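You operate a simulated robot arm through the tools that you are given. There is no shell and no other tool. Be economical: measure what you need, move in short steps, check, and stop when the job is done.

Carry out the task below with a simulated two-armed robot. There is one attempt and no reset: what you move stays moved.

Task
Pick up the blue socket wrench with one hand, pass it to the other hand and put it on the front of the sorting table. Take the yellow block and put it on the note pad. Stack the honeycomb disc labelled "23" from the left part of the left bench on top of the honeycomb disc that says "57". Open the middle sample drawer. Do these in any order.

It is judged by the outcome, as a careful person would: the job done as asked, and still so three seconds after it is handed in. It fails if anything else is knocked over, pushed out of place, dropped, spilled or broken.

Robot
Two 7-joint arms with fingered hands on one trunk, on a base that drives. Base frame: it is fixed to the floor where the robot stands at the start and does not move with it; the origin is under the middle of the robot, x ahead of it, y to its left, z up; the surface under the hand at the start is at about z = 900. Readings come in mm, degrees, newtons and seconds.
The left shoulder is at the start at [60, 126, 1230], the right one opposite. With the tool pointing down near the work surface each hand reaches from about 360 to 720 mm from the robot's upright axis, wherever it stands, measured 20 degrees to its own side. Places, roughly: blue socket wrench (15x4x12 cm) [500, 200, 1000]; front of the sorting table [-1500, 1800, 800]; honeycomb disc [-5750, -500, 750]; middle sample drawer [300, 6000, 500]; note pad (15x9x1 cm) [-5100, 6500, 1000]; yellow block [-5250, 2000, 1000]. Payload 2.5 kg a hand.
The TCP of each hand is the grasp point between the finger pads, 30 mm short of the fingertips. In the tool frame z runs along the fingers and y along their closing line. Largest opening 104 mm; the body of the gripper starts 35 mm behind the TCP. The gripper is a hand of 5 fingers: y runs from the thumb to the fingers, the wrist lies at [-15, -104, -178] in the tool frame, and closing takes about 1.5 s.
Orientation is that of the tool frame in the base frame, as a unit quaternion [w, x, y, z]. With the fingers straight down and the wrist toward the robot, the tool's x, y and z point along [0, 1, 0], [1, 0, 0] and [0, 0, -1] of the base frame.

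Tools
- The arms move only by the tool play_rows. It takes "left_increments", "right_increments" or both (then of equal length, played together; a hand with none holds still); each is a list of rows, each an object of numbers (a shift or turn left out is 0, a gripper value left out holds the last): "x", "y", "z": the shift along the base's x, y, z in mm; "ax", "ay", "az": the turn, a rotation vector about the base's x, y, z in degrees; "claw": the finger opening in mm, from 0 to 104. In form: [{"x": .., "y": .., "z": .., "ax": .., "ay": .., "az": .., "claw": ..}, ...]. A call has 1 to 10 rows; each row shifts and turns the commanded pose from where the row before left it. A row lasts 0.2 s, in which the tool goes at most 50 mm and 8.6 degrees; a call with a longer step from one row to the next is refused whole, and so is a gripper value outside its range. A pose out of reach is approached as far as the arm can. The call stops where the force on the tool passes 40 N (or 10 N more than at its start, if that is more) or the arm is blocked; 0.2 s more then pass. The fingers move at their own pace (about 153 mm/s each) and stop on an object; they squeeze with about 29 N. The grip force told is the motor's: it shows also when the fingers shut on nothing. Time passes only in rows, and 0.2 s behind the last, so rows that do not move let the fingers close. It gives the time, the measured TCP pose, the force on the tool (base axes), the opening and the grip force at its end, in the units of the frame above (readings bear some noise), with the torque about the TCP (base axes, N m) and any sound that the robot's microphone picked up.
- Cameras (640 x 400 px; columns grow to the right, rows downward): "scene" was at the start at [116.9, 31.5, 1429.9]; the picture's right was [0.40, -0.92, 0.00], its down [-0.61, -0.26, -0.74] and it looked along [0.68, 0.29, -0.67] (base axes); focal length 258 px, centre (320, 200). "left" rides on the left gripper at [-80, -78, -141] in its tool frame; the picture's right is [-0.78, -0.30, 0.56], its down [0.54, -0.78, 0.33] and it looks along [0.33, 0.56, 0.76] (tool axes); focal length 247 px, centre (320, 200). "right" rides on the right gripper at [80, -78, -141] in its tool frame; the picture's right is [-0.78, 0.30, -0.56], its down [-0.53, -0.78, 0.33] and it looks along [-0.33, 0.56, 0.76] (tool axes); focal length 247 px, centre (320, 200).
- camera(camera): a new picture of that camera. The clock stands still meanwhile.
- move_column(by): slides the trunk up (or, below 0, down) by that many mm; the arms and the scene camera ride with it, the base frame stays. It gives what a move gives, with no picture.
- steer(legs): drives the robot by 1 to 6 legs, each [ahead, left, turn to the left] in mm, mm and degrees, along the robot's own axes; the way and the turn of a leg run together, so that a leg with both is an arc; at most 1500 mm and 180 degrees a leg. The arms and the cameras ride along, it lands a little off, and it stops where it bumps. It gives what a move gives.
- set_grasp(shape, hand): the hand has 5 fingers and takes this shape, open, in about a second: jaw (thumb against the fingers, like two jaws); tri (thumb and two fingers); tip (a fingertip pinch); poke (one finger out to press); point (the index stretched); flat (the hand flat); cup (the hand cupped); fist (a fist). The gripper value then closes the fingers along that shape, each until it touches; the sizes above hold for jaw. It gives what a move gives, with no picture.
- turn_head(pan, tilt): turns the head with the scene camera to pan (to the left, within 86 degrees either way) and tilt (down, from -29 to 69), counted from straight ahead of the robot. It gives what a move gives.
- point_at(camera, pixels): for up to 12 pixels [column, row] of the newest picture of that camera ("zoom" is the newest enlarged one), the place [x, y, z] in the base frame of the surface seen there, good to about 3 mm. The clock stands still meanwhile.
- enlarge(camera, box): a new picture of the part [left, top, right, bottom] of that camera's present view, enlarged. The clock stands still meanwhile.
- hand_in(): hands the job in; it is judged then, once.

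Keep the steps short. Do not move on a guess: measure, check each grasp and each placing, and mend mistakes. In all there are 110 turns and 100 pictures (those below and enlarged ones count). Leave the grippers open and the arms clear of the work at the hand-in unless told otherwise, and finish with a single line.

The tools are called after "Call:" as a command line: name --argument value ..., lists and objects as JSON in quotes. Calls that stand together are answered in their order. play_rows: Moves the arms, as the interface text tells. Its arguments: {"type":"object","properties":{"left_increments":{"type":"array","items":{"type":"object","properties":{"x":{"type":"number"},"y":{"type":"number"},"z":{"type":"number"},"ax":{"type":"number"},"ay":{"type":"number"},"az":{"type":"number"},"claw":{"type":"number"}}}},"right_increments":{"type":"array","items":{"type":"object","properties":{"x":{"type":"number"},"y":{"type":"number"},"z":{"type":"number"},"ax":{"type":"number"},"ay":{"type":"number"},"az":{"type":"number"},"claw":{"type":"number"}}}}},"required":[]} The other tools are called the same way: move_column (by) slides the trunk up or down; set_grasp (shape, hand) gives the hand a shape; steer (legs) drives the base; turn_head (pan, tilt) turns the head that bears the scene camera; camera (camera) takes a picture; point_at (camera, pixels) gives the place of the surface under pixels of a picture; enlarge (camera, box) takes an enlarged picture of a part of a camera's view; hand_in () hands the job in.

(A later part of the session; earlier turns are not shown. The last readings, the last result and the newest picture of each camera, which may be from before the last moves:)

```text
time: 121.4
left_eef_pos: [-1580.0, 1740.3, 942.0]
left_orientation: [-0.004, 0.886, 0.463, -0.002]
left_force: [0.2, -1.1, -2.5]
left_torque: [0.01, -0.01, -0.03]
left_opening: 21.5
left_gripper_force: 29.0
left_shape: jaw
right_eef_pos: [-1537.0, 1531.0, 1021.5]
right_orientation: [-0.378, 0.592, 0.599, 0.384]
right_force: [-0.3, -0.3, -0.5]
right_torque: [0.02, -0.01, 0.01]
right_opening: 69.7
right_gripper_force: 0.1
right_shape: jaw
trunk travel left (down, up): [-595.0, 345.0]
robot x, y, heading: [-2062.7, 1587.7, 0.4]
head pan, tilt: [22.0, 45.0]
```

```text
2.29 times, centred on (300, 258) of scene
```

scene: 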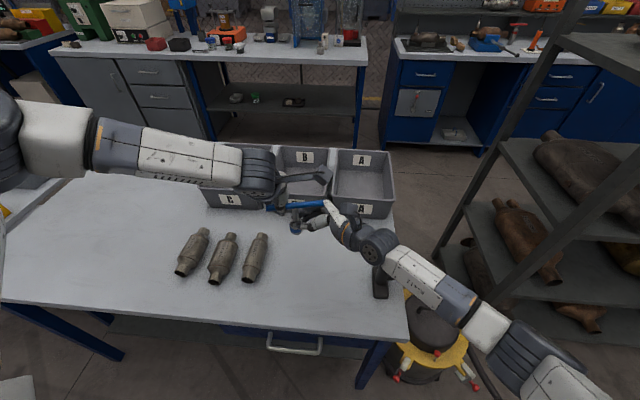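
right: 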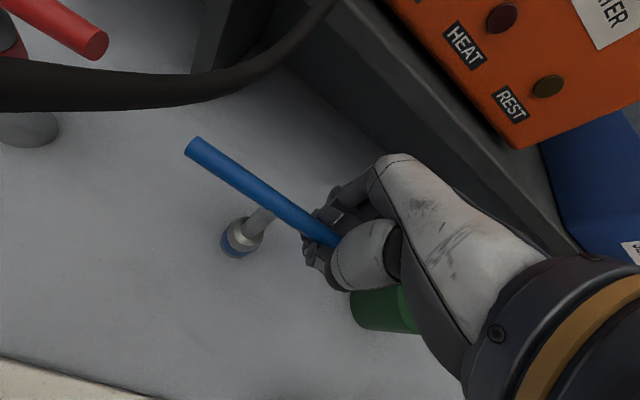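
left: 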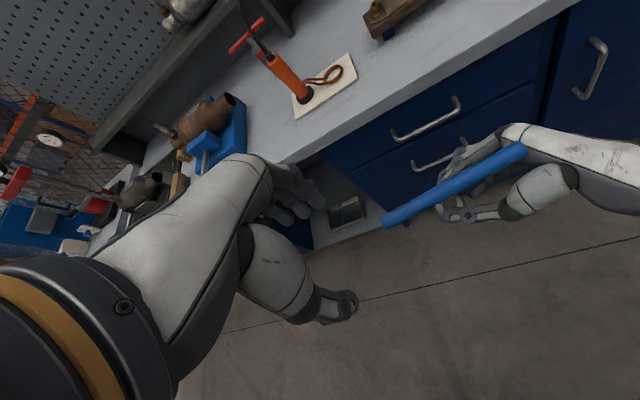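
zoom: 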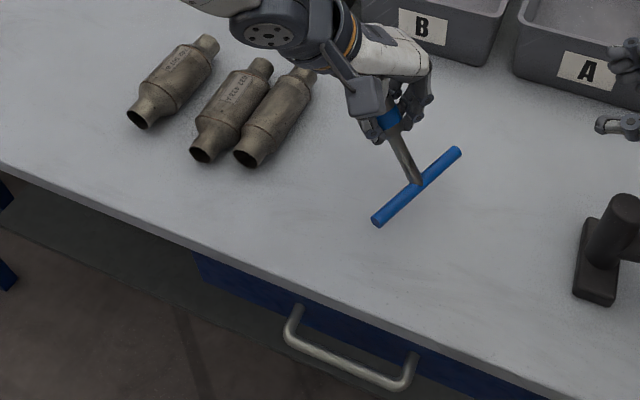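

Held well. I'll tilt the hand 45° so the stem becomes nearly level for laying it down.

Call:
play_rows --left_increments '[{"ax": -6.1, "ay": 4.35}, {"ax": -6.1, "ay": 4.35}, {"ax": -6.1, "ay": 4.35}, {"ax": -6.1, "ay": 4.35}, {"ax": -6.1, "ay": 4.35}, {"ax": -6.1, "ay": 4.35}, {"z": -30}, {}]'

Call:
enlarge --camera "scene" --box '[200, 170, 440, 320]'

```text
time: 123.2
left_eef_pos: [-1648.2, 1744.6, 990.7]
left_orientation: [0.151, 0.828, 0.438, -0.316]
left_force: [-1.1, 0.1, -2.0]
left_torque: [0.13, -0.03, -0.01]
left_opening: 21.4
left_gripper_force: 28.9
left_shape: jaw
left hand out of reach, approached as far as the arm can: row 1, 4, 5, 6, 7
right_eef_pos: [-1537.4, 1529.5, 1022.1]
right_orientation: [-0.377, 0.593, 0.599, 0.384]
right_force: [-1.1, -0.1, -0.5]
right_torque: [0.0, 0.03, 0.01]
right_opening: 69.8
right_gripper_force: 0.0
right_shape: jaw
trunk travel left (down, up): [-595.0, 345.0]
robot x, y, heading: [-2062.4, 1584.2, 0.3]
head pan, tilt: [22.0, 45.0]
```

```text
2.67 times, centred on (320, 245) of scene
```

zoom: 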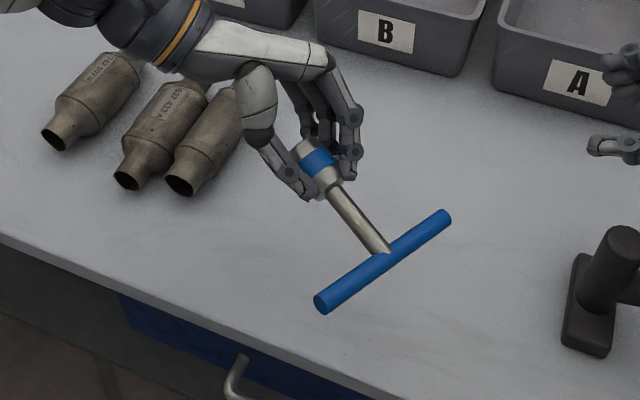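

The arm hit a reach limit and drifted, but the wrench is held. I'll measure where it is and lower with the trunk instead.

Call:
point_at --camera "zoom" --pixels '[[320, 303], [385, 257], [445, 215], [360, 220], [320, 160], [305, 190], [352, 145]]'

```text
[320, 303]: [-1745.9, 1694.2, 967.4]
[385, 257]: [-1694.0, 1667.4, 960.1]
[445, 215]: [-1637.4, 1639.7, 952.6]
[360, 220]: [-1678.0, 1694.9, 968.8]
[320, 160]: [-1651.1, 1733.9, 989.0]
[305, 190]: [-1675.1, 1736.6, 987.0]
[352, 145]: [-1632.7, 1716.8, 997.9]
```

The bar end overhangs the table edge (x≈-1740), so I'll raise the right hand out of the way, drive 80 mm ahead, then lower with the trunk.

Call:
play_rows --right_increments '[{"z": 40}, {"z": 40}, {"z": 40}, {}]'

Call:
steer --legs '[[80, 0, 0]]'

Call:
move_column --by -120

Call:
enlarge --camera "scene" --box '[200, 170, 440, 320]'

Call:
point_at --camera "zoom" --pixels '[[320, 303], [385, 257], [445, 215]]'

```text
time: 124.2
left_eef_pos: [-1647.6, 1743.3, 989.0]
left_orientation: [0.151, 0.828, 0.438, -0.316]
left_force: [0.1, 0.6, -2.5]
left_torque: [0.13, -0.05, -0.03]
left_opening: 21.4
left_gripper_force: 29.0
left_shape: jaw
right_eef_pos: [-1539.3, 1531.5, 1143.7]
right_orientation: [-0.377, 0.592, 0.598, 0.385]
right_force: [0.3, -0.1, -0.5]
right_torque: [-0.02, 0.01, 0.03]
right_opening: 69.8
right_gripper_force: 0.0
right_shape: jaw
trunk travel left (down, up): [-595.0, 345.0]
robot x, y, heading: [-2064.1, 1585.8, 0.4]
head pan, tilt: [22.0, 45.0]
```

```text
time: 125.3
left_eef_pos: [-1568.4, 1743.9, 989.8]
left_orientation: [0.149, 0.828, 0.437, -0.317]
left_force: [-0.2, 0.6, -1.8]
left_torque: [0.09, -0.05, -0.03]
left_opening: 21.5
left_gripper_force: 28.8
left_shape: jaw
right_eef_pos: [-1460.0, 1530.8, 1143.0]
right_orientation: [-0.378, 0.593, 0.598, 0.385]
right_force: [-1.3, 0.6, 0.0]
right_torque: [-0.04, -0.01, 0.04]
right_opening: 69.6
right_gripper_force: 0.1
right_shape: jaw
trunk travel left (down, up): [-595.0, 345.0]
robot x, y, heading: [-1985.2, 1588.2, 0.2]
head pan, tilt: [22.0, 45.0]
```

```text
time: 126.8
left_eef_pos: [-1568.8, 1743.9, 869.6]
left_orientation: [0.15, 0.829, 0.437, -0.315]
left_force: [0.2, -0.6, -1.9]
left_torque: [0.08, -0.09, 0.04]
left_opening: 21.3
left_gripper_force: 28.8
left_shape: jaw
right_eef_pos: [-1459.6, 1531.1, 1023.6]
right_orientation: [-0.377, 0.592, 0.599, 0.386]
right_force: [-0.3, 0.1, -1.0]
right_torque: [-0.01, 0.03, 0.0]
right_opening: 69.7
right_gripper_force: 0.0
right_shape: jaw
trunk travel left (down, up): [-475.0, 465.0]
robot x, y, heading: [-1983.6, 1586.7, 0.3]
head pan, tilt: [22.0, 45.0]
```

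```text
2.67 times, centred on (320, 245) of scene
```

zoom: 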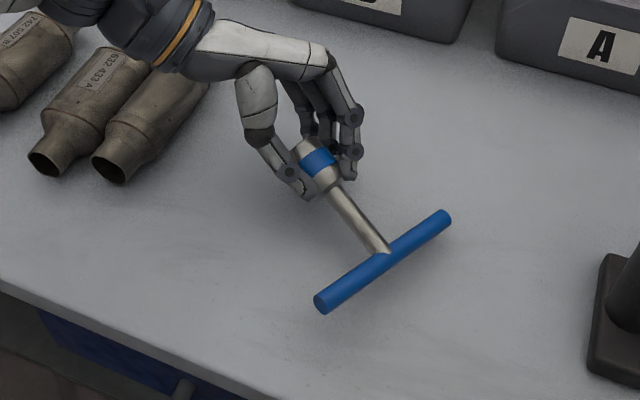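

```text
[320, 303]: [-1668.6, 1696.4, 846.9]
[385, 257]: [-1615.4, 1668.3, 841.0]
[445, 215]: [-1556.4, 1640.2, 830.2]
```

The lowest bar end is about 18 mm above the table, so I'll lower 20 mm more.

Call:
move_column --by -20

Call:
enlarge --camera "scene" --box '[200, 170, 440, 320]'

Call:
point_at --camera "zoom" --pixels '[[322, 302], [387, 257], [445, 215], [320, 165], [310, 180]]'

```text
time: 127.5
left_eef_pos: [-1570.2, 1743.6, 851.8]
left_orientation: [0.15, 0.829, 0.437, -0.316]
left_force: [0.1, -0.1, -0.6]
left_torque: [-0.07, -0.1, 0.04]
left_opening: 21.5
left_gripper_force: 29.0
left_shape: jaw
right_eef_pos: [-1461.7, 1530.5, 1003.2]
right_orientation: [-0.376, 0.593, 0.598, 0.386]
right_force: [0.6, -0.6, 1.7]
right_torque: [0.0, -0.01, -0.01]
right_opening: 69.6
right_gripper_force: 0.0
right_shape: jaw
trunk travel left (down, up): [-455.0, 485.0]
robot x, y, heading: [-1986.1, 1584.7, 0.4]
head pan, tilt: [22.0, 45.0]
```

```text
2.67 times, centred on (320, 245) of scene
```

zoom: 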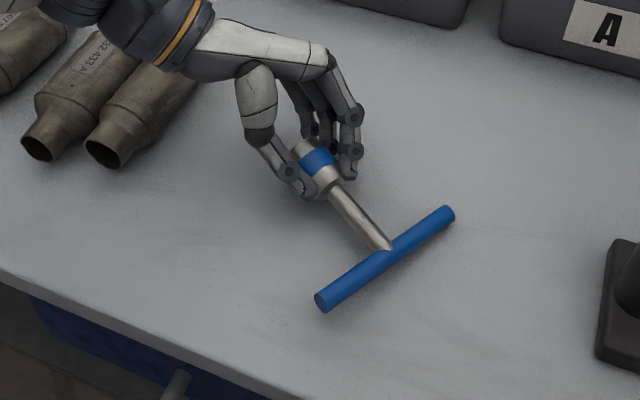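

```text
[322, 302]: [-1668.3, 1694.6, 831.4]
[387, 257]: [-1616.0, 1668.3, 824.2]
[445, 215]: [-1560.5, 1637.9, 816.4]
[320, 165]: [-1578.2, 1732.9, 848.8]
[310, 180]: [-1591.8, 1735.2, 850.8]
```

One bar end touches now. I'll lower 8 mm more and then open.

Call:
move_column --by -8

Call:
play_rows --left_increments '[{"claw": 30}, {"claw": 50}, {"claw": 80}, {}, {}]'

Call:
enlarge --camera "scene" --box '[160, 170, 440, 345]'

```text
time: 128.0
left_eef_pos: [-1569.1, 1743.0, 842.6]
left_orientation: [0.149, 0.829, 0.437, -0.316]
left_force: [-0.5, 0.4, 0.2]
left_torque: [-0.18, -0.1, 0.02]
left_opening: 21.8
left_gripper_force: 28.9
left_shape: jaw
right_eef_pos: [-1462.2, 1531.7, 995.8]
right_orientation: [-0.377, 0.593, 0.599, 0.385]
right_force: [0.2, -0.2, -0.5]
right_torque: [0.03, -0.02, 0.0]
right_opening: 69.5
right_gripper_force: 0.0
right_shape: jaw
trunk travel left (down, up): [-447.0, 493.0]
robot x, y, heading: [-1985.9, 1585.4, 0.1]
head pan, tilt: [22.0, 45.0]
```

```text
time: 129.2
left_eef_pos: [-1569.6, 1743.7, 842.0]
left_orientation: [0.15, 0.829, 0.437, -0.316]
left_force: [-0.3, 0.2, -0.2]
left_torque: [0.03, -0.01, 0.0]
left_opening: 79.8
left_gripper_force: 0.0
left_shape: jaw
right_eef_pos: [-1460.7, 1529.8, 995.5]
right_orientation: [-0.377, 0.593, 0.599, 0.385]
right_force: [0.1, 0.2, 0.1]
right_torque: [-0.02, -0.02, 0.03]
right_opening: 69.7
right_gripper_force: 0.0
right_shape: jaw
trunk travel left (down, up): [-447.0, 493.0]
robot x, y, heading: [-1983.3, 1586.5, 0.3]
head pan, tilt: [22.0, 45.0]
```

```text
2.29 times, centred on (300, 258) of scene
```

zoom: 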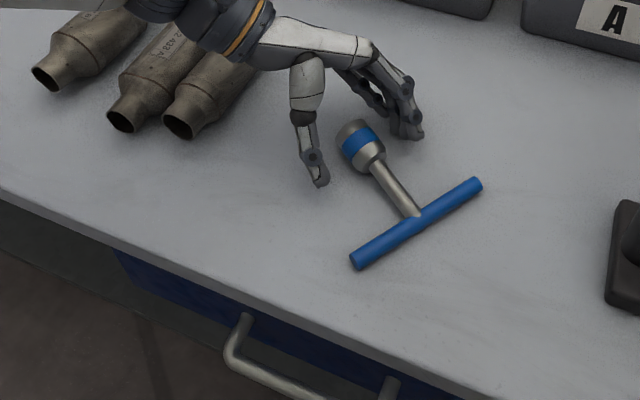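

The wrench lies on the front of the table. I'll back the left hand off along its fingers, then rise. Next I'll put the nudged converter back; it sat at y≈1866 and is now at about 1900.

Call:
play_rows --left_increments '[{"x": 12, "y": 15, "z": 23}, {"x": 12, "y": 15, "z": 23}, {"x": 12, "y": 15, "z": 30}, {"z": 40}, {"z": 40}, {}]'

Call:
camera --camera "scene"

```text
time: 130.6
left_eef_pos: [-1534.3, 1792.2, 999.2]
left_orientation: [0.149, 0.828, 0.437, -0.317]
left_force: [-0.3, -0.4, -0.2]
left_torque: [-0.06, -0.01, 0.0]
left_opening: 79.7
left_gripper_force: 0.1
left_shape: jaw
right_eef_pos: [-1461.3, 1529.3, 996.2]
right_orientation: [-0.377, 0.593, 0.598, 0.385]
right_force: [0.2, 0.1, 0.3]
right_torque: [0.01, -0.03, 0.02]
right_opening: 69.7
right_gripper_force: 0.0
right_shape: jaw
trunk travel left (down, up): [-447.0, 493.0]
robot x, y, heading: [-1986.1, 1584.8, 0.3]
head pan, tilt: [22.0, 45.0]
```

```text
36 pictures are left
```

scene: 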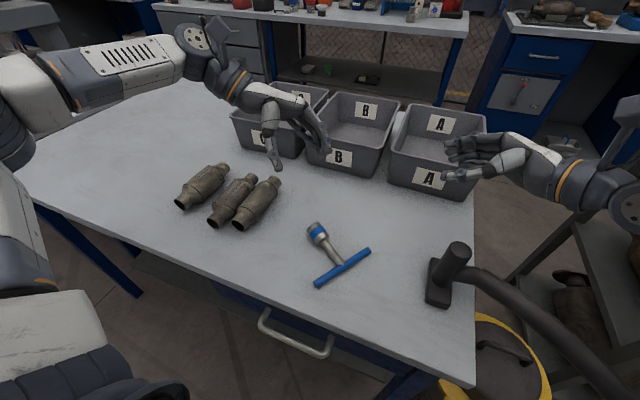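

Call:
point_at --camera "scene" --pixels '[[203, 186], [233, 199], [257, 203], [275, 184], [251, 178], [222, 169], [240, 222], [213, 218], [181, 204], [266, 192], [247, 214], [246, 204]]'

```text
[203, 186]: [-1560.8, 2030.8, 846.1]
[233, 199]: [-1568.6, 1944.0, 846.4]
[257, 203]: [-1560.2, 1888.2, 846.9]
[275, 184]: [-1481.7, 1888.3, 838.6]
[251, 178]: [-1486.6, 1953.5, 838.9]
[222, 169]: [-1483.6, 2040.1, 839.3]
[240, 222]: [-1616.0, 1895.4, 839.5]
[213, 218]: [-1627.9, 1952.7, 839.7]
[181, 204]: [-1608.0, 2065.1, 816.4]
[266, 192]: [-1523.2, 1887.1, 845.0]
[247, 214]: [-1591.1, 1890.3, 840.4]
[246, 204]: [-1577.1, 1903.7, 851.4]
```

The converters are at y≈2031, 1946 and 1889, so the right one was near 1865 and has rolled about 25 mm. I'll use one extended finger in the groove between them to roll it gently back. I'll straighten the hand above the groove and shape it to poke.

Call:
play_rows --left_increments '[{"ax": 6.54, "ay": -4.9, "z": 10, "y": 20}, {"ax": 6.54, "ay": -4.9, "z": 10, "y": 20}, {"ax": 6.54, "ay": -4.9, "y": 25}, {"ax": 6.54, "ay": -4.9, "y": 25}, {"ax": 6.54, "ay": -4.9, "y": 26, "x": -16}, {}]'

Call:
set_grasp --hand "left" --shape "poke"

Call:
camera --camera "left"

Call:
enlarge --camera "scene" --box '[140, 60, 360, 240]'

```text
time: 132.0
left_eef_pos: [-1548.8, 1906.0, 1018.6]
left_orientation: [0.0, 0.884, 0.468, 0.0]
left_force: [0.0, -0.5, -0.4]
left_torque: [0.0, -0.02, -0.01]
left_opening: 79.7
left_gripper_force: 0.0
left_shape: jaw
right_eef_pos: [-1461.0, 1531.7, 994.5]
right_orientation: [-0.377, 0.593, 0.599, 0.384]
right_force: [0.4, -0.4, -0.2]
right_torque: [-0.01, 0.0, -0.01]
right_opening: 69.8
right_gripper_force: 0.1
right_shape: jaw
trunk travel left (down, up): [-447.0, 493.0]
robot x, y, heading: [-1986.1, 1586.0, 0.2]
head pan, tilt: [22.0, 45.0]
```

```text
time: 132.9
left_eef_pos: [-1548.7, 1905.4, 1018.6]
left_orientation: [0.001, 0.885, 0.466, -0.001]
left_force: [0.0, 0.4, 0.4]
left_torque: [-0.02, 0.03, 0.01]
left_opening: 0.1
left_gripper_force: 0.1
left_shape: poke
right_eef_pos: [-1462.8, 1531.0, 995.3]
right_orientation: [-0.377, 0.593, 0.599, 0.385]
right_force: [-0.4, 0.4, -0.2]
right_torque: [-0.04, 0.03, -0.01]
right_opening: 69.5
right_gripper_force: 0.0
right_shape: jaw
trunk travel left (down, up): [-447.0, 493.0]
robot x, y, heading: [-1983.4, 1582.3, 0.3]
head pan, tilt: [22.0, 45.0]
```

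```text
35 pictures are left
```

left: 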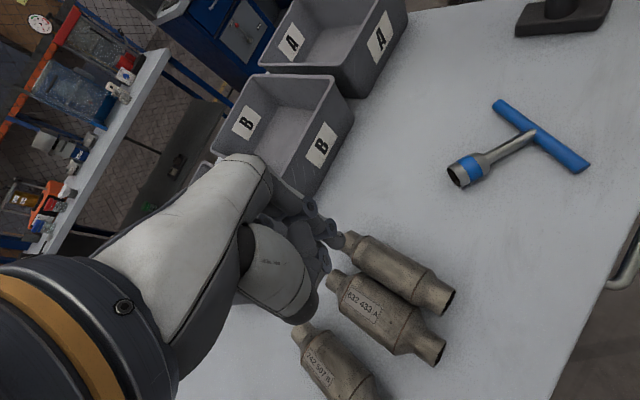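

```text
2.22 times, centred on (250, 150) of scene
```

zoom: 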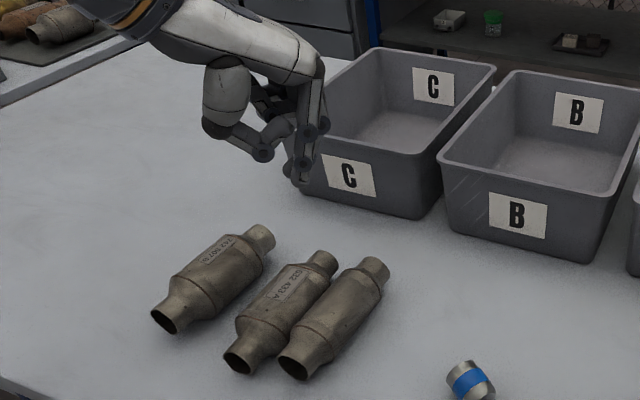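

The index finger is out; its tip is at zoom (300,180). I'll measure it.

Call:
point_at --camera "zoom" --pixels '[[299, 180], [303, 165], [308, 130], [262, 153], [345, 315], [300, 295], [318, 305], [330, 300], [310, 320]]'

```text
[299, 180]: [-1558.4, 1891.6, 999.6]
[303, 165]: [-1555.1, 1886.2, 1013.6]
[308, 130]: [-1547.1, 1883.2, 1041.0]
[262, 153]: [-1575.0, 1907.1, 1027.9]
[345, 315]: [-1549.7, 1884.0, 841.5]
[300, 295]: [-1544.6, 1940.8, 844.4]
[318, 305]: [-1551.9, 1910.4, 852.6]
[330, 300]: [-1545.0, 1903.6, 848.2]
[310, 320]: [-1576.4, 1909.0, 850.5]
```

The right converter's ridge is really at y≈1906 (touching the middle one), so it needs about 39 mm. The tip is about (-5,-15,-23) from the TCP. I'll lower it into the groove at y≈1931 to z≈845.

Call:
play_rows --left_increments '[{"y": 20, "x": 2}, {"y": 20, "x": 2}, {"z": -45}, {"z": -45}, {"z": -40}, {"z": -10}, {"z": -8}, {}]'

Call:
enlarge --camera "scene" --box '[160, 120, 340, 250]'

```text
time: 134.7
left_eef_pos: [-1544.3, 1944.2, 872.7]
left_orientation: [0.001, 0.885, 0.466, 0.002]
left_force: [2.9, -1.3, 12.1]
left_torque: [0.15, -0.13, -0.08]
left_opening: 0.0
left_gripper_force: 0.0
left_shape: poke
right_eef_pos: [-1460.5, 1530.6, 994.4]
right_orientation: [-0.377, 0.593, 0.598, 0.385]
right_force: [-0.7, -0.7, -0.5]
right_torque: [0.01, -0.03, 0.0]
right_opening: 69.6
right_gripper_force: 0.0
right_shape: jaw
trunk travel left (down, up): [-447.0, 493.0]
robot x, y, heading: [-1986.0, 1585.8, 0.1]
head pan, tilt: [22.0, 45.0]
```

```text
3.08 times, centred on (250, 185) of scene
```

zoom: 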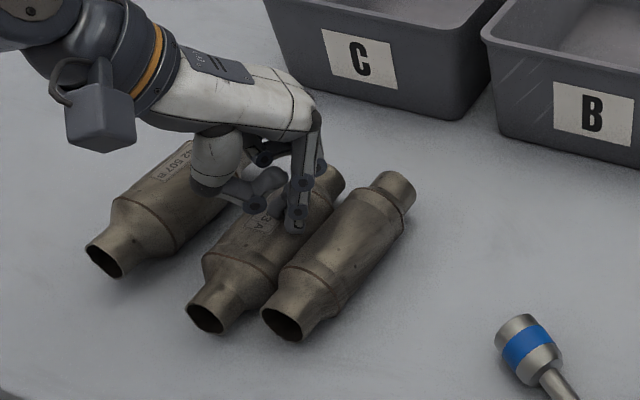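

Contact of 12 N, apparently on the middle one's flank. I'll raise 10, shift 8 mm right and retry gently.

Call:
play_rows --left_increments '[{"z": 10}, {"y": -8}, {"z": -8}, {"z": -5}, {}]'

Call:
enlarge --camera "scene" --box '[190, 150, 300, 230]'

Call:
point_at --camera "zoom" --pixels '[[290, 240], [260, 190], [330, 290], [250, 260], [285, 275], [240, 230], [370, 220]]'

```text
time: 135.9
left_eef_pos: [-1544.0, 1935.2, 870.1]
left_orientation: [0.001, 0.884, 0.467, 0.003]
left_force: [5.0, -4.9, 17.3]
left_torque: [0.11, -0.14, -0.06]
left_opening: 0.0
left_gripper_force: 0.1
left_shape: poke
right_eef_pos: [-1461.9, 1529.4, 996.7]
right_orientation: [-0.377, 0.592, 0.598, 0.386]
right_force: [-1.4, 0.1, -0.2]
right_torque: [-0.02, -0.01, 0.0]
right_opening: 69.8
right_gripper_force: 0.0
right_shape: jaw
trunk travel left (down, up): [-447.0, 493.0]
robot x, y, heading: [-1985.3, 1582.6, 0.5]
head pan, tilt: [22.0, 45.0]
```

```text
5.00 times, centred on (245, 190) of scene
```

zoom: 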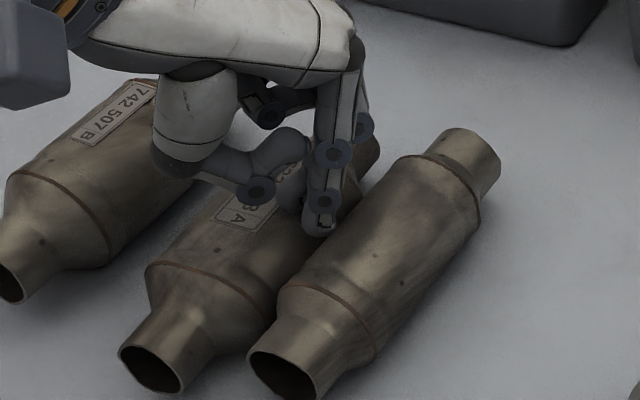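

```text
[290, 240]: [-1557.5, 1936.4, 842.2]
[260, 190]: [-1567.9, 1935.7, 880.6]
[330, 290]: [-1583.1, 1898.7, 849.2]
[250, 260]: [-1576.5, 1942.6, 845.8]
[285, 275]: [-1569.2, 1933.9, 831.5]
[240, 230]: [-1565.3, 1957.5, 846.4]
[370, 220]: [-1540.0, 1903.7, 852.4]
```

The tip now sits in the groove. I'll push right 20 mm in small steps.

Call:
play_rows --left_increments '[{"y": -6}, {"y": -6}, {"y": -6, "z": -3}, {"y": -6, "z": -4}, {}]'

Call:
enlarge --camera "scene" --box '[190, 150, 300, 230]'

```text
time: 137.1
left_eef_pos: [-1545.8, 1912.0, 858.4]
left_orientation: [-0.001, 0.885, 0.466, -0.001]
left_force: [0.3, -0.7, 0.2]
left_torque: [0.0, -0.03, 0.01]
left_opening: 0.0
left_gripper_force: 0.1
left_shape: poke
right_eef_pos: [-1461.0, 1531.6, 994.7]
right_orientation: [-0.377, 0.593, 0.598, 0.385]
right_force: [1.0, -0.1, 0.1]
right_torque: [-0.03, -0.01, 0.02]
right_opening: 69.7
right_gripper_force: 0.1
right_shape: jaw
trunk travel left (down, up): [-447.0, 493.0]
robot x, y, heading: [-1984.0, 1586.2, 0.2]
head pan, tilt: [22.0, 45.0]
```

```text
5.00 times, centred on (245, 190) of scene
```

zoom: 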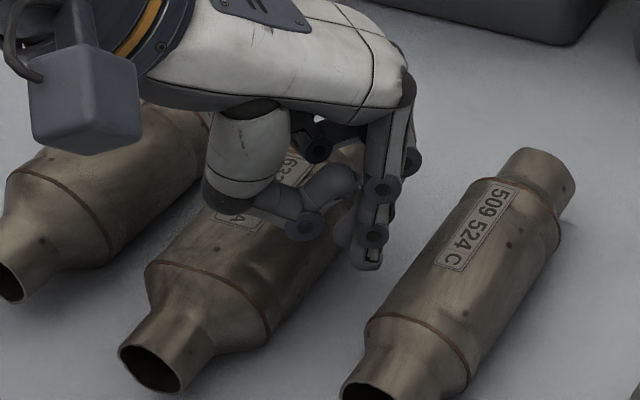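

It rolled back and its label is up again. I'll check its position.

Call:
point_at --camera "zoom" --pixels '[[470, 235], [530, 165], [385, 375], [495, 240], [210, 250], [430, 275]]'

Call:
play_rows --left_increments '[{"z": 45}, {"z": 45}, {"z": 45}, {}]'

```text
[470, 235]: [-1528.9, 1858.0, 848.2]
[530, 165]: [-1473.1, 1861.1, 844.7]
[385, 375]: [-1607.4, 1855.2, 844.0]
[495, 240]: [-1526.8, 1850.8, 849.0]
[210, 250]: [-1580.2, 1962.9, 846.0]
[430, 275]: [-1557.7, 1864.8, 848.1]
```

```text
time: 138.1
left_eef_pos: [-1544.6, 1912.6, 994.2]
left_orientation: [0.0, 0.884, 0.467, -0.001]
left_force: [-0.2, -0.5, -0.2]
left_torque: [0.0, -0.02, 0.02]
left_opening: 0.1
left_gripper_force: 0.1
left_shape: poke
right_eef_pos: [-1460.1, 1530.9, 994.8]
right_orientation: [-0.377, 0.593, 0.598, 0.386]
right_force: [0.4, -1.1, 1.0]
right_torque: [0.01, 0.01, 0.02]
right_opening: 69.7
right_gripper_force: 0.1
right_shape: jaw
trunk travel left (down, up): [-447.0, 493.0]
robot x, y, heading: [-1984.8, 1584.0, 0.2]
head pan, tilt: [22.0, 45.0]
```

The converter is at y≈1858, essentially back in place. Now I'll set the left hand to jaw, back away from the table, and bring both hands to pointing-down travel poses.

Call:
move_column --by 100

Call:
steer --legs '[[-150, 0, 0]]'

Call:
set_grasp --hand "left" --shape "jaw"

Call:
play_rows --left_increments '[{"az": 4.4, "x": -5}, {"az": 4.4, "x": -5}, {"az": 4.4, "x": -5}, {"az": 4.4, "x": -5}, {"az": 4.4, "x": -5}, {"az": 4.4, "x": -5}, {"az": 4.4, "x": -5}, {"az": 4.4, "x": -5}, {}]' --right_increments '[{"ax": -8.2, "x": -10, "y": -20}, {"ax": -8.2, "x": -10, "y": -20}, {"ax": -8.2, "x": -10, "y": -20}, {"ax": -8.2, "x": -10, "y": -20}, {"ax": -8.2, "x": -10, "y": -20}, {"ax": -8.2, "y": -20}, {"ax": -8.2, "y": -20}, {"ax": -8.2, "y": -20}, {}]'

Call:
steer --legs '[[0, 0, 90], [0, 0, 90]]'

Call:
turn_head --pan 25 --tilt 15

Call:
camera --camera "scene"

```text
time: 139.5
left_eef_pos: [-1545.7, 1912.8, 1092.3]
left_orientation: [0.001, 0.885, 0.466, -0.001]
left_force: [-0.2, -0.3, -0.8]
left_torque: [-0.01, 0.01, 0.02]
left_opening: 0.1
left_gripper_force: 0.1
left_shape: poke
right_eef_pos: [-1460.2, 1531.7, 1096.1]
right_orientation: [-0.377, 0.593, 0.598, 0.385]
right_force: [0.2, -0.5, -0.5]
right_torque: [0.01, 0.02, 0.0]
right_opening: 69.8
right_gripper_force: 0.0
right_shape: jaw
trunk travel left (down, up): [-547.0, 393.0]
robot x, y, heading: [-1983.0, 1582.3, 0.3]
head pan, tilt: [22.0, 45.0]
```

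```text
time: 140.8
left_eef_pos: [-1694.8, 1909.5, 1092.5]
left_orientation: [0.0, 0.885, 0.465, 0.0]
left_force: [0.0, -0.6, 0.4]
left_torque: [0.01, 0.0, -0.01]
left_opening: 0.0
left_gripper_force: 0.0
left_shape: poke
right_eef_pos: [-1612.7, 1528.9, 1095.1]
right_orientation: [-0.377, 0.594, 0.597, 0.385]
right_force: [-0.8, 1.2, -0.9]
right_torque: [-0.03, 0.02, -0.05]
right_opening: 69.8
right_gripper_force: 0.0
right_shape: jaw
trunk travel left (down, up): [-547.0, 393.0]
robot x, y, heading: [-2135.4, 1581.7, 0.1]
head pan, tilt: [22.0, 45.0]
```

```text
time: 141.7
left_eef_pos: [-1694.7, 1911.2, 1093.5]
left_orientation: [0.0, 0.885, 0.465, -0.001]
left_force: [0.5, -1.3, 0.0]
left_torque: [0.01, -0.03, -0.03]
left_opening: 103.7
left_gripper_force: 0.0
left_shape: jaw
right_eef_pos: [-1611.6, 1528.8, 1095.7]
right_orientation: [-0.377, 0.594, 0.597, 0.385]
right_force: [-0.1, 0.5, 0.0]
right_torque: [-0.04, -0.01, -0.04]
right_opening: 69.6
right_gripper_force: 0.1
right_shape: jaw
trunk travel left (down, up): [-547.0, 393.0]
robot x, y, heading: [-2135.4, 1582.9, 0.2]
head pan, tilt: [22.0, 45.0]
```

```text
time: 143.7
left_eef_pos: [-1734.5, 1911.4, 1093.3]
left_orientation: [0.001, 0.702, 0.712, 0.001]
left_force: [0.0, -0.2, 0.1]
left_torque: [-0.01, -0.01, 0.01]
left_opening: 103.9
left_gripper_force: 0.1
left_shape: jaw
right_eef_pos: [-1662.3, 1371.2, 1095.8]
right_orientation: [0.006, 0.703, 0.711, -0.001]
right_force: [0.4, -0.1, -0.3]
right_torque: [0.0, -0.02, 0.0]
right_opening: 69.6
right_gripper_force: 0.0
right_shape: jaw
trunk travel left (down, up): [-547.0, 393.0]
robot x, y, heading: [-2138.8, 1581.5, 0.3]
head pan, tilt: [22.0, 45.0]
```

```text
time: 151.8
left_eef_pos: [-2538.2, 1261.1, 1092.8]
left_orientation: [-0.001, 0.708, -0.706, -0.001]
left_force: [0.0, -0.2, -0.5]
left_torque: [0.01, 0.02, 0.04]
left_opening: 103.9
left_gripper_force: 0.0
left_shape: jaw
right_eef_pos: [-2606.7, 1801.3, 1095.5]
right_orientation: [0.001, 0.708, -0.706, -0.007]
right_force: [1.0, 0.1, -0.7]
right_torque: [0.0, 0.01, 0.02]
right_opening: 69.8
right_gripper_force: 0.0
right_shape: jaw
trunk travel left (down, up): [-547.0, 393.0]
robot x, y, heading: [-2134.2, 1583.3, 179.8]
head pan, tilt: [22.0, 45.0]
```

```text
time: 152.7
left_eef_pos: [-2539.0, 1260.0, 1092.9]
left_orientation: [-0.001, 0.708, -0.706, 0.0]
left_force: [0.1, 0.0, -0.3]
left_torque: [-0.01, -0.04, -0.01]
left_opening: 103.8
left_gripper_force: 0.1
left_shape: jaw
right_eef_pos: [-2606.3, 1801.2, 1095.2]
right_orientation: [0.0, 0.708, -0.706, -0.005]
right_force: [-0.9, -0.9, 0.8]
right_torque: [-0.02, 0.03, 0.02]
right_opening: 69.5
right_gripper_force: 0.0
right_shape: jaw
trunk travel left (down, up): [-547.0, 393.0]
robot x, y, heading: [-2135.2, 1586.2, 179.7]
head pan, tilt: [25.0, 15.0]
```

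```text
30 pictures are left
```

scene: 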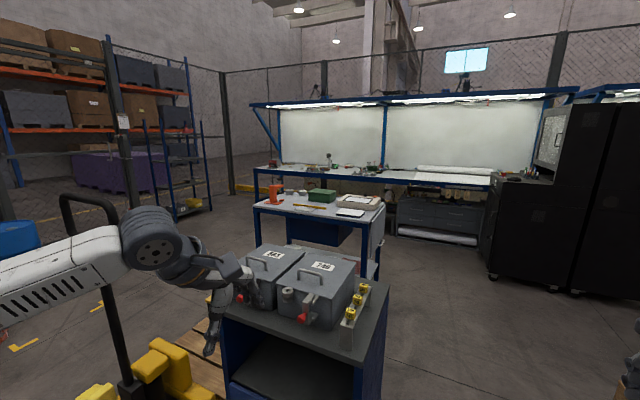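

I'm facing west with a parts cart just ahead; the lit benches are beyond. I'll measure obstacles for a route.

Call:
point_at --camera "scene" --pixels '[[240, 325], [365, 340], [385, 300], [260, 208], [385, 212], [372, 270], [300, 170], [250, 172], [495, 180], [490, 275], [400, 240], [455, 175]]'

```text
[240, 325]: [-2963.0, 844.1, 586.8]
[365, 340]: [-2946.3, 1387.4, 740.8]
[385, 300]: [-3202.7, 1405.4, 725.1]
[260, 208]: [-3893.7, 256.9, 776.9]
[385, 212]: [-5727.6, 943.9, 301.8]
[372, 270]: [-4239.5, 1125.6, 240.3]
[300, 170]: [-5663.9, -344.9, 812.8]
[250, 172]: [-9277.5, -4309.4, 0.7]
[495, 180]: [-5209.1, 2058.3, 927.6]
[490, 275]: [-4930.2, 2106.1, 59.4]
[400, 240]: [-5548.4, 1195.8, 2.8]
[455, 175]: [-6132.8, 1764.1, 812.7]
```

I'll drive west past the cart toward the black cabinet near the yellow block's place.

Call:
steer --legs '[[100, -200, 0], [1100, 0, 0], [950, 0, 0]]'

Call:
turn_head --pan -10 --tilt 25

Call:
camera --camera "scene"

```text
time: 164.3
left_eef_pos: [-4698.9, 1468.5, 1093.3]
left_orientation: [-0.001, 0.71, -0.705, -0.001]
left_force: [-0.1, -0.2, -0.3]
left_torque: [0.0, 0.02, -0.05]
left_opening: 103.8
left_gripper_force: 0.0
left_shape: jaw
right_eef_pos: [-4767.6, 2008.9, 1095.3]
right_orientation: [0.0, 0.709, -0.705, -0.005]
right_force: [0.5, 0.3, 0.1]
right_torque: [-0.02, 0.01, -0.01]
right_opening: 69.8
right_gripper_force: 0.1
right_shape: jaw
trunk travel left (down, up): [-547.0, 393.0]
robot x, y, heading: [-4296.9, 1794.1, 180.0]
head pan, tilt: [25.0, 15.0]
```

```text
time: 165.3
left_eef_pos: [-4698.3, 1467.8, 1093.1]
left_orientation: [-0.002, 0.709, -0.705, -0.001]
left_force: [0.4, -0.3, -0.3]
left_torque: [-0.06, 0.0, 0.01]
left_opening: 103.6
left_gripper_force: 0.0
left_shape: jaw
right_eef_pos: [-4769.3, 2008.4, 1095.8]
right_orientation: [0.001, 0.709, -0.705, -0.006]
right_force: [-0.8, 0.1, 0.8]
right_torque: [-0.01, 0.0, 0.0]
right_opening: 69.9
right_gripper_force: 0.1
right_shape: jaw
trunk travel left (down, up): [-547.0, 393.0]
robot x, y, heading: [-4293.9, 1793.4, 180.0]
head pan, tilt: [-10.0, 25.0]
```

```text
29 pictures are left
```

scene: 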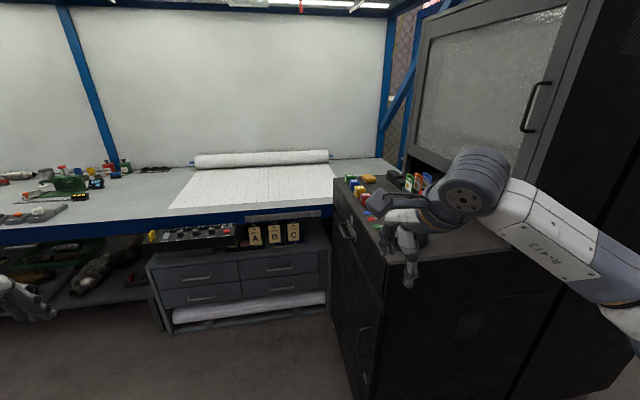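

Coloured blocks sit on the black counter near (355,190). I'll enlarge that part.

Call:
enlarge --camera "scene" --box '[325, 160, 445, 235]'

Call:
point_at --camera "zoom" --pixels '[[118, 120], [150, 125], [165, 150], [200, 190], [230, 100], [100, 110], [400, 130], [130, 180], [300, 70], [440, 100]]'

```text
5.33 times, centred on (385, 198) of scene
```

zoom: 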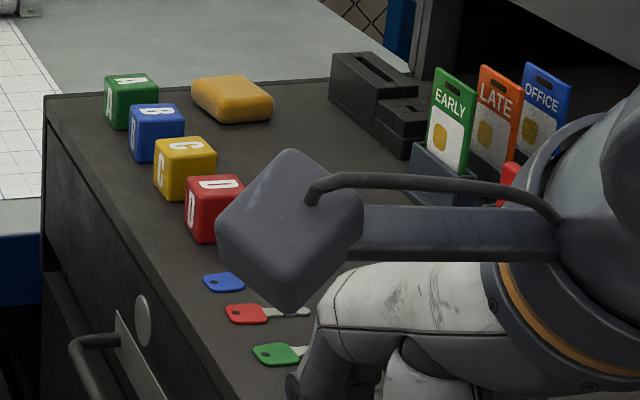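

```text
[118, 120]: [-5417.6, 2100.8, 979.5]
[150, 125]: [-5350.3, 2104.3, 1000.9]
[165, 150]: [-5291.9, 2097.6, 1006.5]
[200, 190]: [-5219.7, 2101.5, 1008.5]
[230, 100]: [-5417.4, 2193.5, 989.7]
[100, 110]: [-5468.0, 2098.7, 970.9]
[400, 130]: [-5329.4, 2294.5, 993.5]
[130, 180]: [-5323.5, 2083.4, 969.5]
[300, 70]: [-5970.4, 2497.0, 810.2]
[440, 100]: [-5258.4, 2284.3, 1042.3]
```

The yellow block "C" is in a row between red "D" and blue "B". I'll measure its top.

Call:
point_at --camera "zoom" --pixels '[[185, 146], [158, 145], [210, 143], [190, 139], [184, 155], [175, 180], [205, 170], [155, 110], [215, 182], [190, 205]]'

```text
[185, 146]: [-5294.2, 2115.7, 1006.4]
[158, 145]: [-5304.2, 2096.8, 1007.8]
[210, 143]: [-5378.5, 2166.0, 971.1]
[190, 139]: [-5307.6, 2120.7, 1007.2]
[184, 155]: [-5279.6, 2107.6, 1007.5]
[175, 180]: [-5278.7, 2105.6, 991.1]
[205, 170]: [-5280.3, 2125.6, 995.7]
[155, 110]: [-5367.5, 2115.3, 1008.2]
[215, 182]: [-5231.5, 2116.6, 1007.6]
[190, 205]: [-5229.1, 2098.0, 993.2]
```

Yellow block: about 38 mm, centre (-5296, 2115), top z=1008. I'll stand south of the counter facing north, with the block in front of the left hand.

Call:
steer --legs '[[200, 183, 0], [632, 0, 0], [0, 0, -90]]'

Call:
set_grasp --hand "left" --shape "tri"

Call:
turn_head --pan 15 --tilt 45

Call:
camera --camera "scene"

```text
time: 174.0
left_eef_pos: [-5463.3, 2010.4, 1092.6]
left_orientation: [0.001, -0.017, 1.0, 0.0]
left_force: [-0.4, -0.2, 0.3]
left_torque: [0.02, -0.03, 0.01]
left_opening: 103.9
left_gripper_force: 0.0
left_shape: jaw
right_eef_pos: [-4925.5, 2095.5, 1095.4]
right_orientation: [0.003, -0.017, 1.0, 0.004]
right_force: [0.2, -0.3, 0.8]
right_torque: [-0.01, 0.01, -0.01]
right_opening: 69.7
right_gripper_force: 0.1
right_shape: jaw
trunk travel left (down, up): [-547.0, 393.0]
robot x, y, heading: [-5130.0, 1616.4, 91.6]
head pan, tilt: [-10.0, 25.0]
```

```text
time: 174.9
left_eef_pos: [-5463.9, 2010.7, 1092.3]
left_orientation: [0.002, -0.017, 1.0, -0.001]
left_force: [-0.3, 0.0, -0.3]
left_torque: [0.0, 0.0, 0.03]
left_opening: 104.1
left_gripper_force: 0.1
left_shape: tri
right_eef_pos: [-4925.8, 2094.0, 1096.7]
right_orientation: [0.003, -0.017, 1.0, 0.004]
right_force: [0.7, -0.3, -0.1]
right_torque: [-0.03, 0.02, 0.03]
right_opening: 70.0
right_gripper_force: 0.0
right_shape: jaw
trunk travel left (down, up): [-547.0, 393.0]
robot x, y, heading: [-5124.9, 1616.2, 91.4]
head pan, tilt: [-10.0, 25.0]
```

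```text
time: 175.8
left_eef_pos: [-5463.9, 2011.5, 1092.5]
left_orientation: [0.001, -0.018, 1.0, -0.001]
left_force: [-0.6, -0.1, -0.1]
left_torque: [-0.02, 0.01, 0.04]
left_opening: 104.1
left_gripper_force: 0.0
left_shape: tri
right_eef_pos: [-4925.2, 2095.7, 1095.3]
right_orientation: [0.002, -0.017, 1.0, 0.004]
right_force: [-0.1, -0.2, -1.2]
right_torque: [0.04, -0.01, -0.01]
right_opening: 69.4
right_gripper_force: 0.2
right_shape: jaw
trunk travel left (down, up): [-547.0, 393.0]
robot x, y, heading: [-5130.5, 1613.8, 91.7]
head pan, tilt: [15.0, 45.0]
```

```text
27 pictures are left
```

scene: 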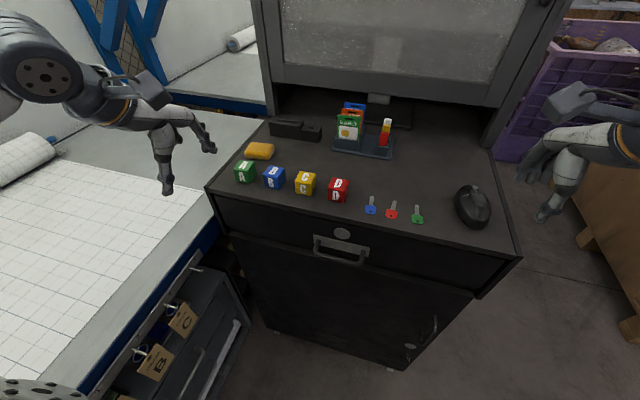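

Call:
point_at --camera "scene" --pixels '[[305, 178], [297, 174], [314, 175], [299, 183], [313, 184], [305, 190], [274, 172], [338, 184], [265, 183], [348, 196]]'

```text
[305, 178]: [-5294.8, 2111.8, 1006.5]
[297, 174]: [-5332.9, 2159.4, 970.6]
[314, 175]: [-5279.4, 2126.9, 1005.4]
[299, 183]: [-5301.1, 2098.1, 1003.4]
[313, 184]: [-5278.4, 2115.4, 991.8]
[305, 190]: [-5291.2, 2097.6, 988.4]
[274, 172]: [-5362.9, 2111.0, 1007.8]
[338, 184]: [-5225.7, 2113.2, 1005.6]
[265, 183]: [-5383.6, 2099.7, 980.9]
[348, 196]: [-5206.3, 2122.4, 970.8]
```

I'll move the left hand above the block and lower to TCP z≈1040 first, then look.

Call:
play_rows --left_increments '[{"x": 42, "y": 26, "claw": 85}, {"x": 42, "y": 26}, {"x": 42, "y": 26}, {"x": 42, "y": 26}, {"z": -25}, {"z": -25}, {}]'

Call:
camera --camera "left"

```text
time: 177.4
left_eef_pos: [-5296.5, 2112.4, 1041.5]
left_orientation: [0.0, -0.018, 1.0, 0.0]
left_force: [-0.1, -0.2, 0.1]
left_torque: [0.0, 0.0, -0.01]
left_opening: 85.1
left_gripper_force: 0.2
left_shape: tri
right_eef_pos: [-4925.3, 2094.9, 1096.5]
right_orientation: [0.004, -0.017, 1.0, 0.005]
right_force: [-0.1, -0.3, 0.6]
right_torque: [0.02, 0.02, -0.01]
right_opening: 69.8
right_gripper_force: 0.1
right_shape: jaw
trunk travel left (down, up): [-547.0, 393.0]
robot x, y, heading: [-5130.0, 1619.6, 91.5]
head pan, tilt: [15.0, 45.0]
```

```text
26 pictures are left
```

left: 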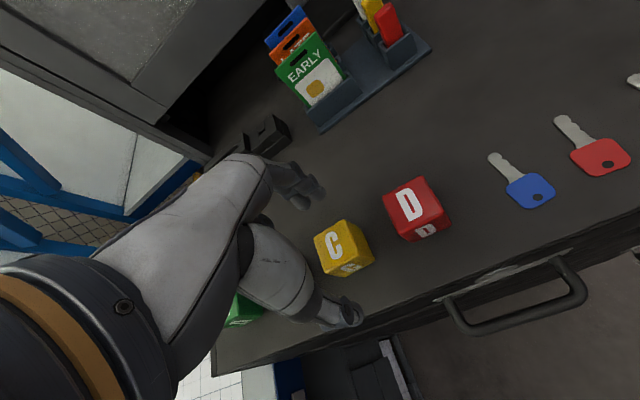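

The block lies right under the grasp point (344,250). I'll descend 36 mm and close.

Call:
play_rows --left_increments '[{"z": -20, "y": 2}, {"z": -16}, {}, {"claw": 50}, {"claw": 30}, {"claw": 15}, {"claw": 0}, {}, {}, {}]'

Call:
play_rows --left_increments '[{"z": 20}, {"z": 30}, {"z": 40}, {}]'

Call:
camera --camera "left"

```text
time: 179.6
left_eef_pos: [-5294.6, 2114.7, 1004.7]
left_orientation: [0.002, -0.017, 1.0, 0.0]
left_force: [-0.1, 0.6, 0.1]
left_torque: [-0.01, -0.04, -0.01]
left_opening: 30.5
left_gripper_force: 28.6
left_shape: tri
right_eef_pos: [-4925.1, 2094.4, 1095.5]
right_orientation: [0.003, -0.018, 1.0, 0.004]
right_force: [-0.6, 0.0, -0.2]
right_torque: [0.0, 0.02, -0.02]
right_opening: 69.6
right_gripper_force: 0.0
right_shape: jaw
trunk travel left (down, up): [-547.0, 393.0]
robot x, y, heading: [-5129.2, 1617.7, 91.5]
head pan, tilt: [15.0, 45.0]
```

```text
time: 180.6
left_eef_pos: [-5294.9, 2118.0, 1097.0]
left_orientation: [0.0, -0.016, 1.0, 0.0]
left_force: [1.3, -1.0, -0.9]
left_torque: [-0.02, -0.01, -0.02]
left_opening: 30.2
left_gripper_force: 28.9
left_shape: tri
right_eef_pos: [-4924.9, 2094.1, 1097.0]
right_orientation: [0.002, -0.017, 1.0, 0.004]
right_force: [-0.3, 0.3, 1.4]
right_torque: [0.01, 0.03, -0.01]
right_opening: 69.5
right_gripper_force: 0.1
right_shape: jaw
trunk travel left (down, up): [-547.0, 393.0]
robot x, y, heading: [-5131.1, 1617.9, 91.6]
head pan, tilt: [15.0, 45.0]
```

```text
25 pictures are left
```

left: 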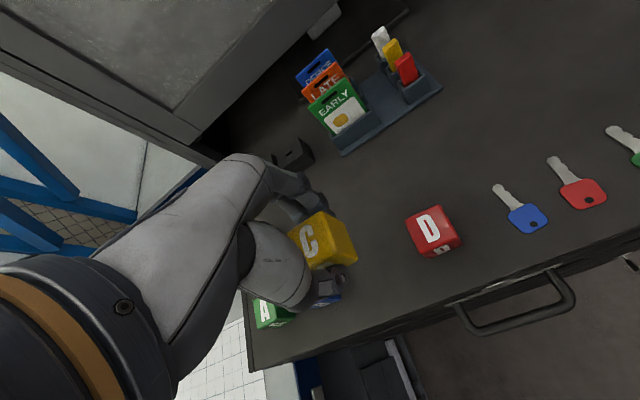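

The block is held (30 mm). I'll back off, turn east, drive along y≈1770 to the corridor at x≈-2280, then face north.

Call:
steer --legs '[[-150, 0, 0], [0, 0, -91.6], [1400, 300, 0], [1450, 0, 0], [0, 0, 90]]'

Call:
turn_head --pan 12 --tilt 15

Call:
camera --camera "scene"

```text
time: 203.1
left_eef_pos: [-2446.1, 2358.6, 1096.3]
left_orientation: [0.0, -0.005, 1.0, 0.0]
left_force: [-0.1, 0.2, -0.1]
left_torque: [-0.04, -0.05, -0.01]
left_opening: 30.1
left_gripper_force: 29.0
left_shape: tri
right_eef_pos: [-2075.7, 2327.6, 1095.8]
right_orientation: [0.004, -0.006, 1.0, 0.004]
right_force: [0.6, -0.8, 0.1]
right_torque: [0.01, -0.04, 0.0]
right_opening: 69.7
right_gripper_force: 0.0
right_shape: jaw
trunk travel left (down, up): [-547.0, 393.0]
robot x, y, heading: [-2291.7, 1854.7, 90.2]
head pan, tilt: [15.0, 45.0]
```

```text
time: 204.1
left_eef_pos: [-2445.9, 2358.1, 1096.7]
left_orientation: [0.002, -0.006, 1.0, 0.0]
left_force: [0.5, 0.3, 0.1]
left_torque: [0.0, 0.03, 0.02]
left_opening: 29.7
left_gripper_force: 28.8
left_shape: tri
right_eef_pos: [-2077.5, 2328.4, 1095.6]
right_orientation: [0.004, -0.007, 1.0, 0.004]
right_force: [0.6, 0.9, -0.4]
right_torque: [0.01, -0.02, 0.0]
right_opening: 69.7
right_gripper_force: 0.0
right_shape: jaw
trunk travel left (down, up): [-547.0, 393.0]
robot x, y, heading: [-2288.5, 1853.5, 90.5]
head pan, tilt: [12.0, 15.0]
```

```text
24 pictures are left
```

scene: 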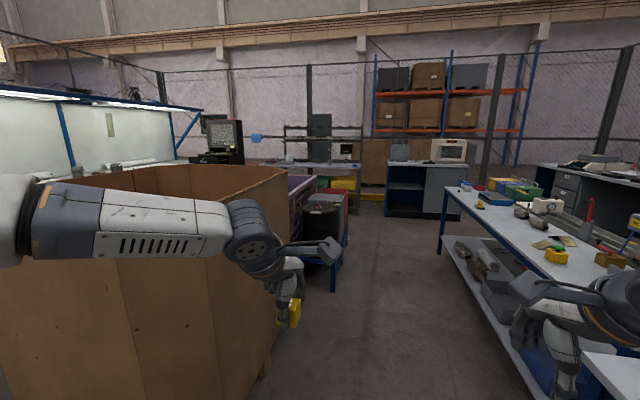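

Call:
point_at --camera "scene" --pixels '[[284, 172], [262, 365], [335, 285], [340, 240], [440, 245], [530, 390], [590, 360], [390, 215], [440, 190], [300, 165], [215, 155], [280, 165]]'

```text
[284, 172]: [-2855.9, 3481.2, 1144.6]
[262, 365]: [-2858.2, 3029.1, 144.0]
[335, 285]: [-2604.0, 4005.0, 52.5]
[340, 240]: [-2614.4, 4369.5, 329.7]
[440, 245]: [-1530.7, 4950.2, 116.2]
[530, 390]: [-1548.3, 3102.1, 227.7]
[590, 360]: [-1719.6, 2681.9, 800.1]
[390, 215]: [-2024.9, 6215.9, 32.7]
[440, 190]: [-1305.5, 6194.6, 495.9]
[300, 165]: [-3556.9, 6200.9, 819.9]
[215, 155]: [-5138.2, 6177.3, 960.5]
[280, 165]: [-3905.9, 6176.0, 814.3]
```

The corridor is clear from x≈-2600 to -1720. I'll drive north along x≈-2140 to y≈5250, then look west.

Call:
steer --legs '[[700, -150, 0], [1400, 0, 0], [1300, 0, 0], [0, 0, 60]]'

Call:
turn_head --pan 15 --tilt 15

Call:
camera --camera "scene"

```text
time: 223.3
left_eef_pos: [-2592.0, 5403.9, 1097.6]
left_orientation: [0.001, -0.479, 0.878, 0.0]
left_force: [-0.9, 0.6, -0.4]
left_torque: [-0.01, 0.03, 0.01]
left_opening: 29.9
left_gripper_force: 29.0
left_shape: tri
right_eef_pos: [-2362.9, 5695.1, 1095.8]
right_orientation: [0.001, -0.48, 0.877, 0.005]
right_force: [0.3, 0.2, -0.7]
right_torque: [-0.02, 0.03, -0.01]
right_opening: 69.5
right_gripper_force: 0.2
right_shape: jaw
trunk travel left (down, up): [-547.0, 393.0]
robot x, y, heading: [-2081.6, 5254.9, 146.8]
head pan, tilt: [12.0, 15.0]
```

```text
time: 223.9
left_eef_pos: [-2591.6, 5403.8, 1097.2]
left_orientation: [0.001, -0.48, 0.877, 0.0]
left_force: [-0.1, 0.6, -0.6]
left_torque: [-0.03, 0.0, -0.02]
left_opening: 29.7
left_gripper_force: 28.5
left_shape: tri
right_eef_pos: [-2362.0, 5695.4, 1097.2]
right_orientation: [0.001, -0.48, 0.877, 0.006]
right_force: [-0.5, -0.3, -0.2]
right_torque: [0.01, -0.02, 0.04]
right_opening: 69.8
right_gripper_force: 0.1
right_shape: jaw
trunk travel left (down, up): [-547.0, 393.0]
robot x, y, heading: [-2081.3, 5251.6, 146.8]
head pan, tilt: [15.0, 15.0]
```

```text
23 pictures are left
```

scene: 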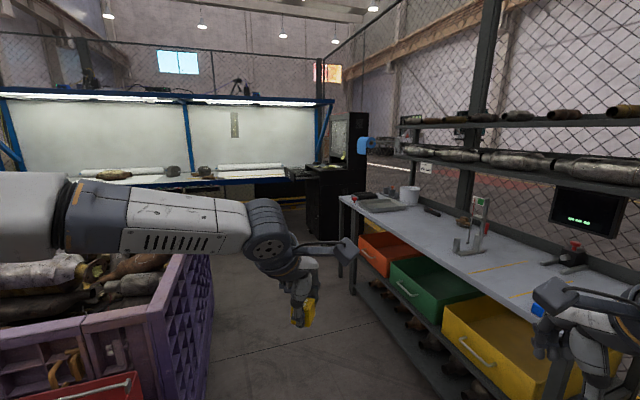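

Call:
point_at --camera "scene" --pixels '[[178, 262], [205, 235], [180, 390], [345, 200], [540, 370], [440, 285], [310, 175], [330, 172], [320, 235], [255, 220], [300, 165], [360, 180]]'

```text
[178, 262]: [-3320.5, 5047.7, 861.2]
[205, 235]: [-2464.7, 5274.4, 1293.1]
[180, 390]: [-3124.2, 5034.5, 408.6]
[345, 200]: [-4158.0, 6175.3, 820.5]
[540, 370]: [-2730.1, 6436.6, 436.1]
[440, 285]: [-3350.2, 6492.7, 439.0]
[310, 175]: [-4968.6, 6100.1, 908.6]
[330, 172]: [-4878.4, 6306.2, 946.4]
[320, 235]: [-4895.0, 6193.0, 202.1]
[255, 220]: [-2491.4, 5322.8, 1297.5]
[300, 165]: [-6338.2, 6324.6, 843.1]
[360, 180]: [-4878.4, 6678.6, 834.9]
```

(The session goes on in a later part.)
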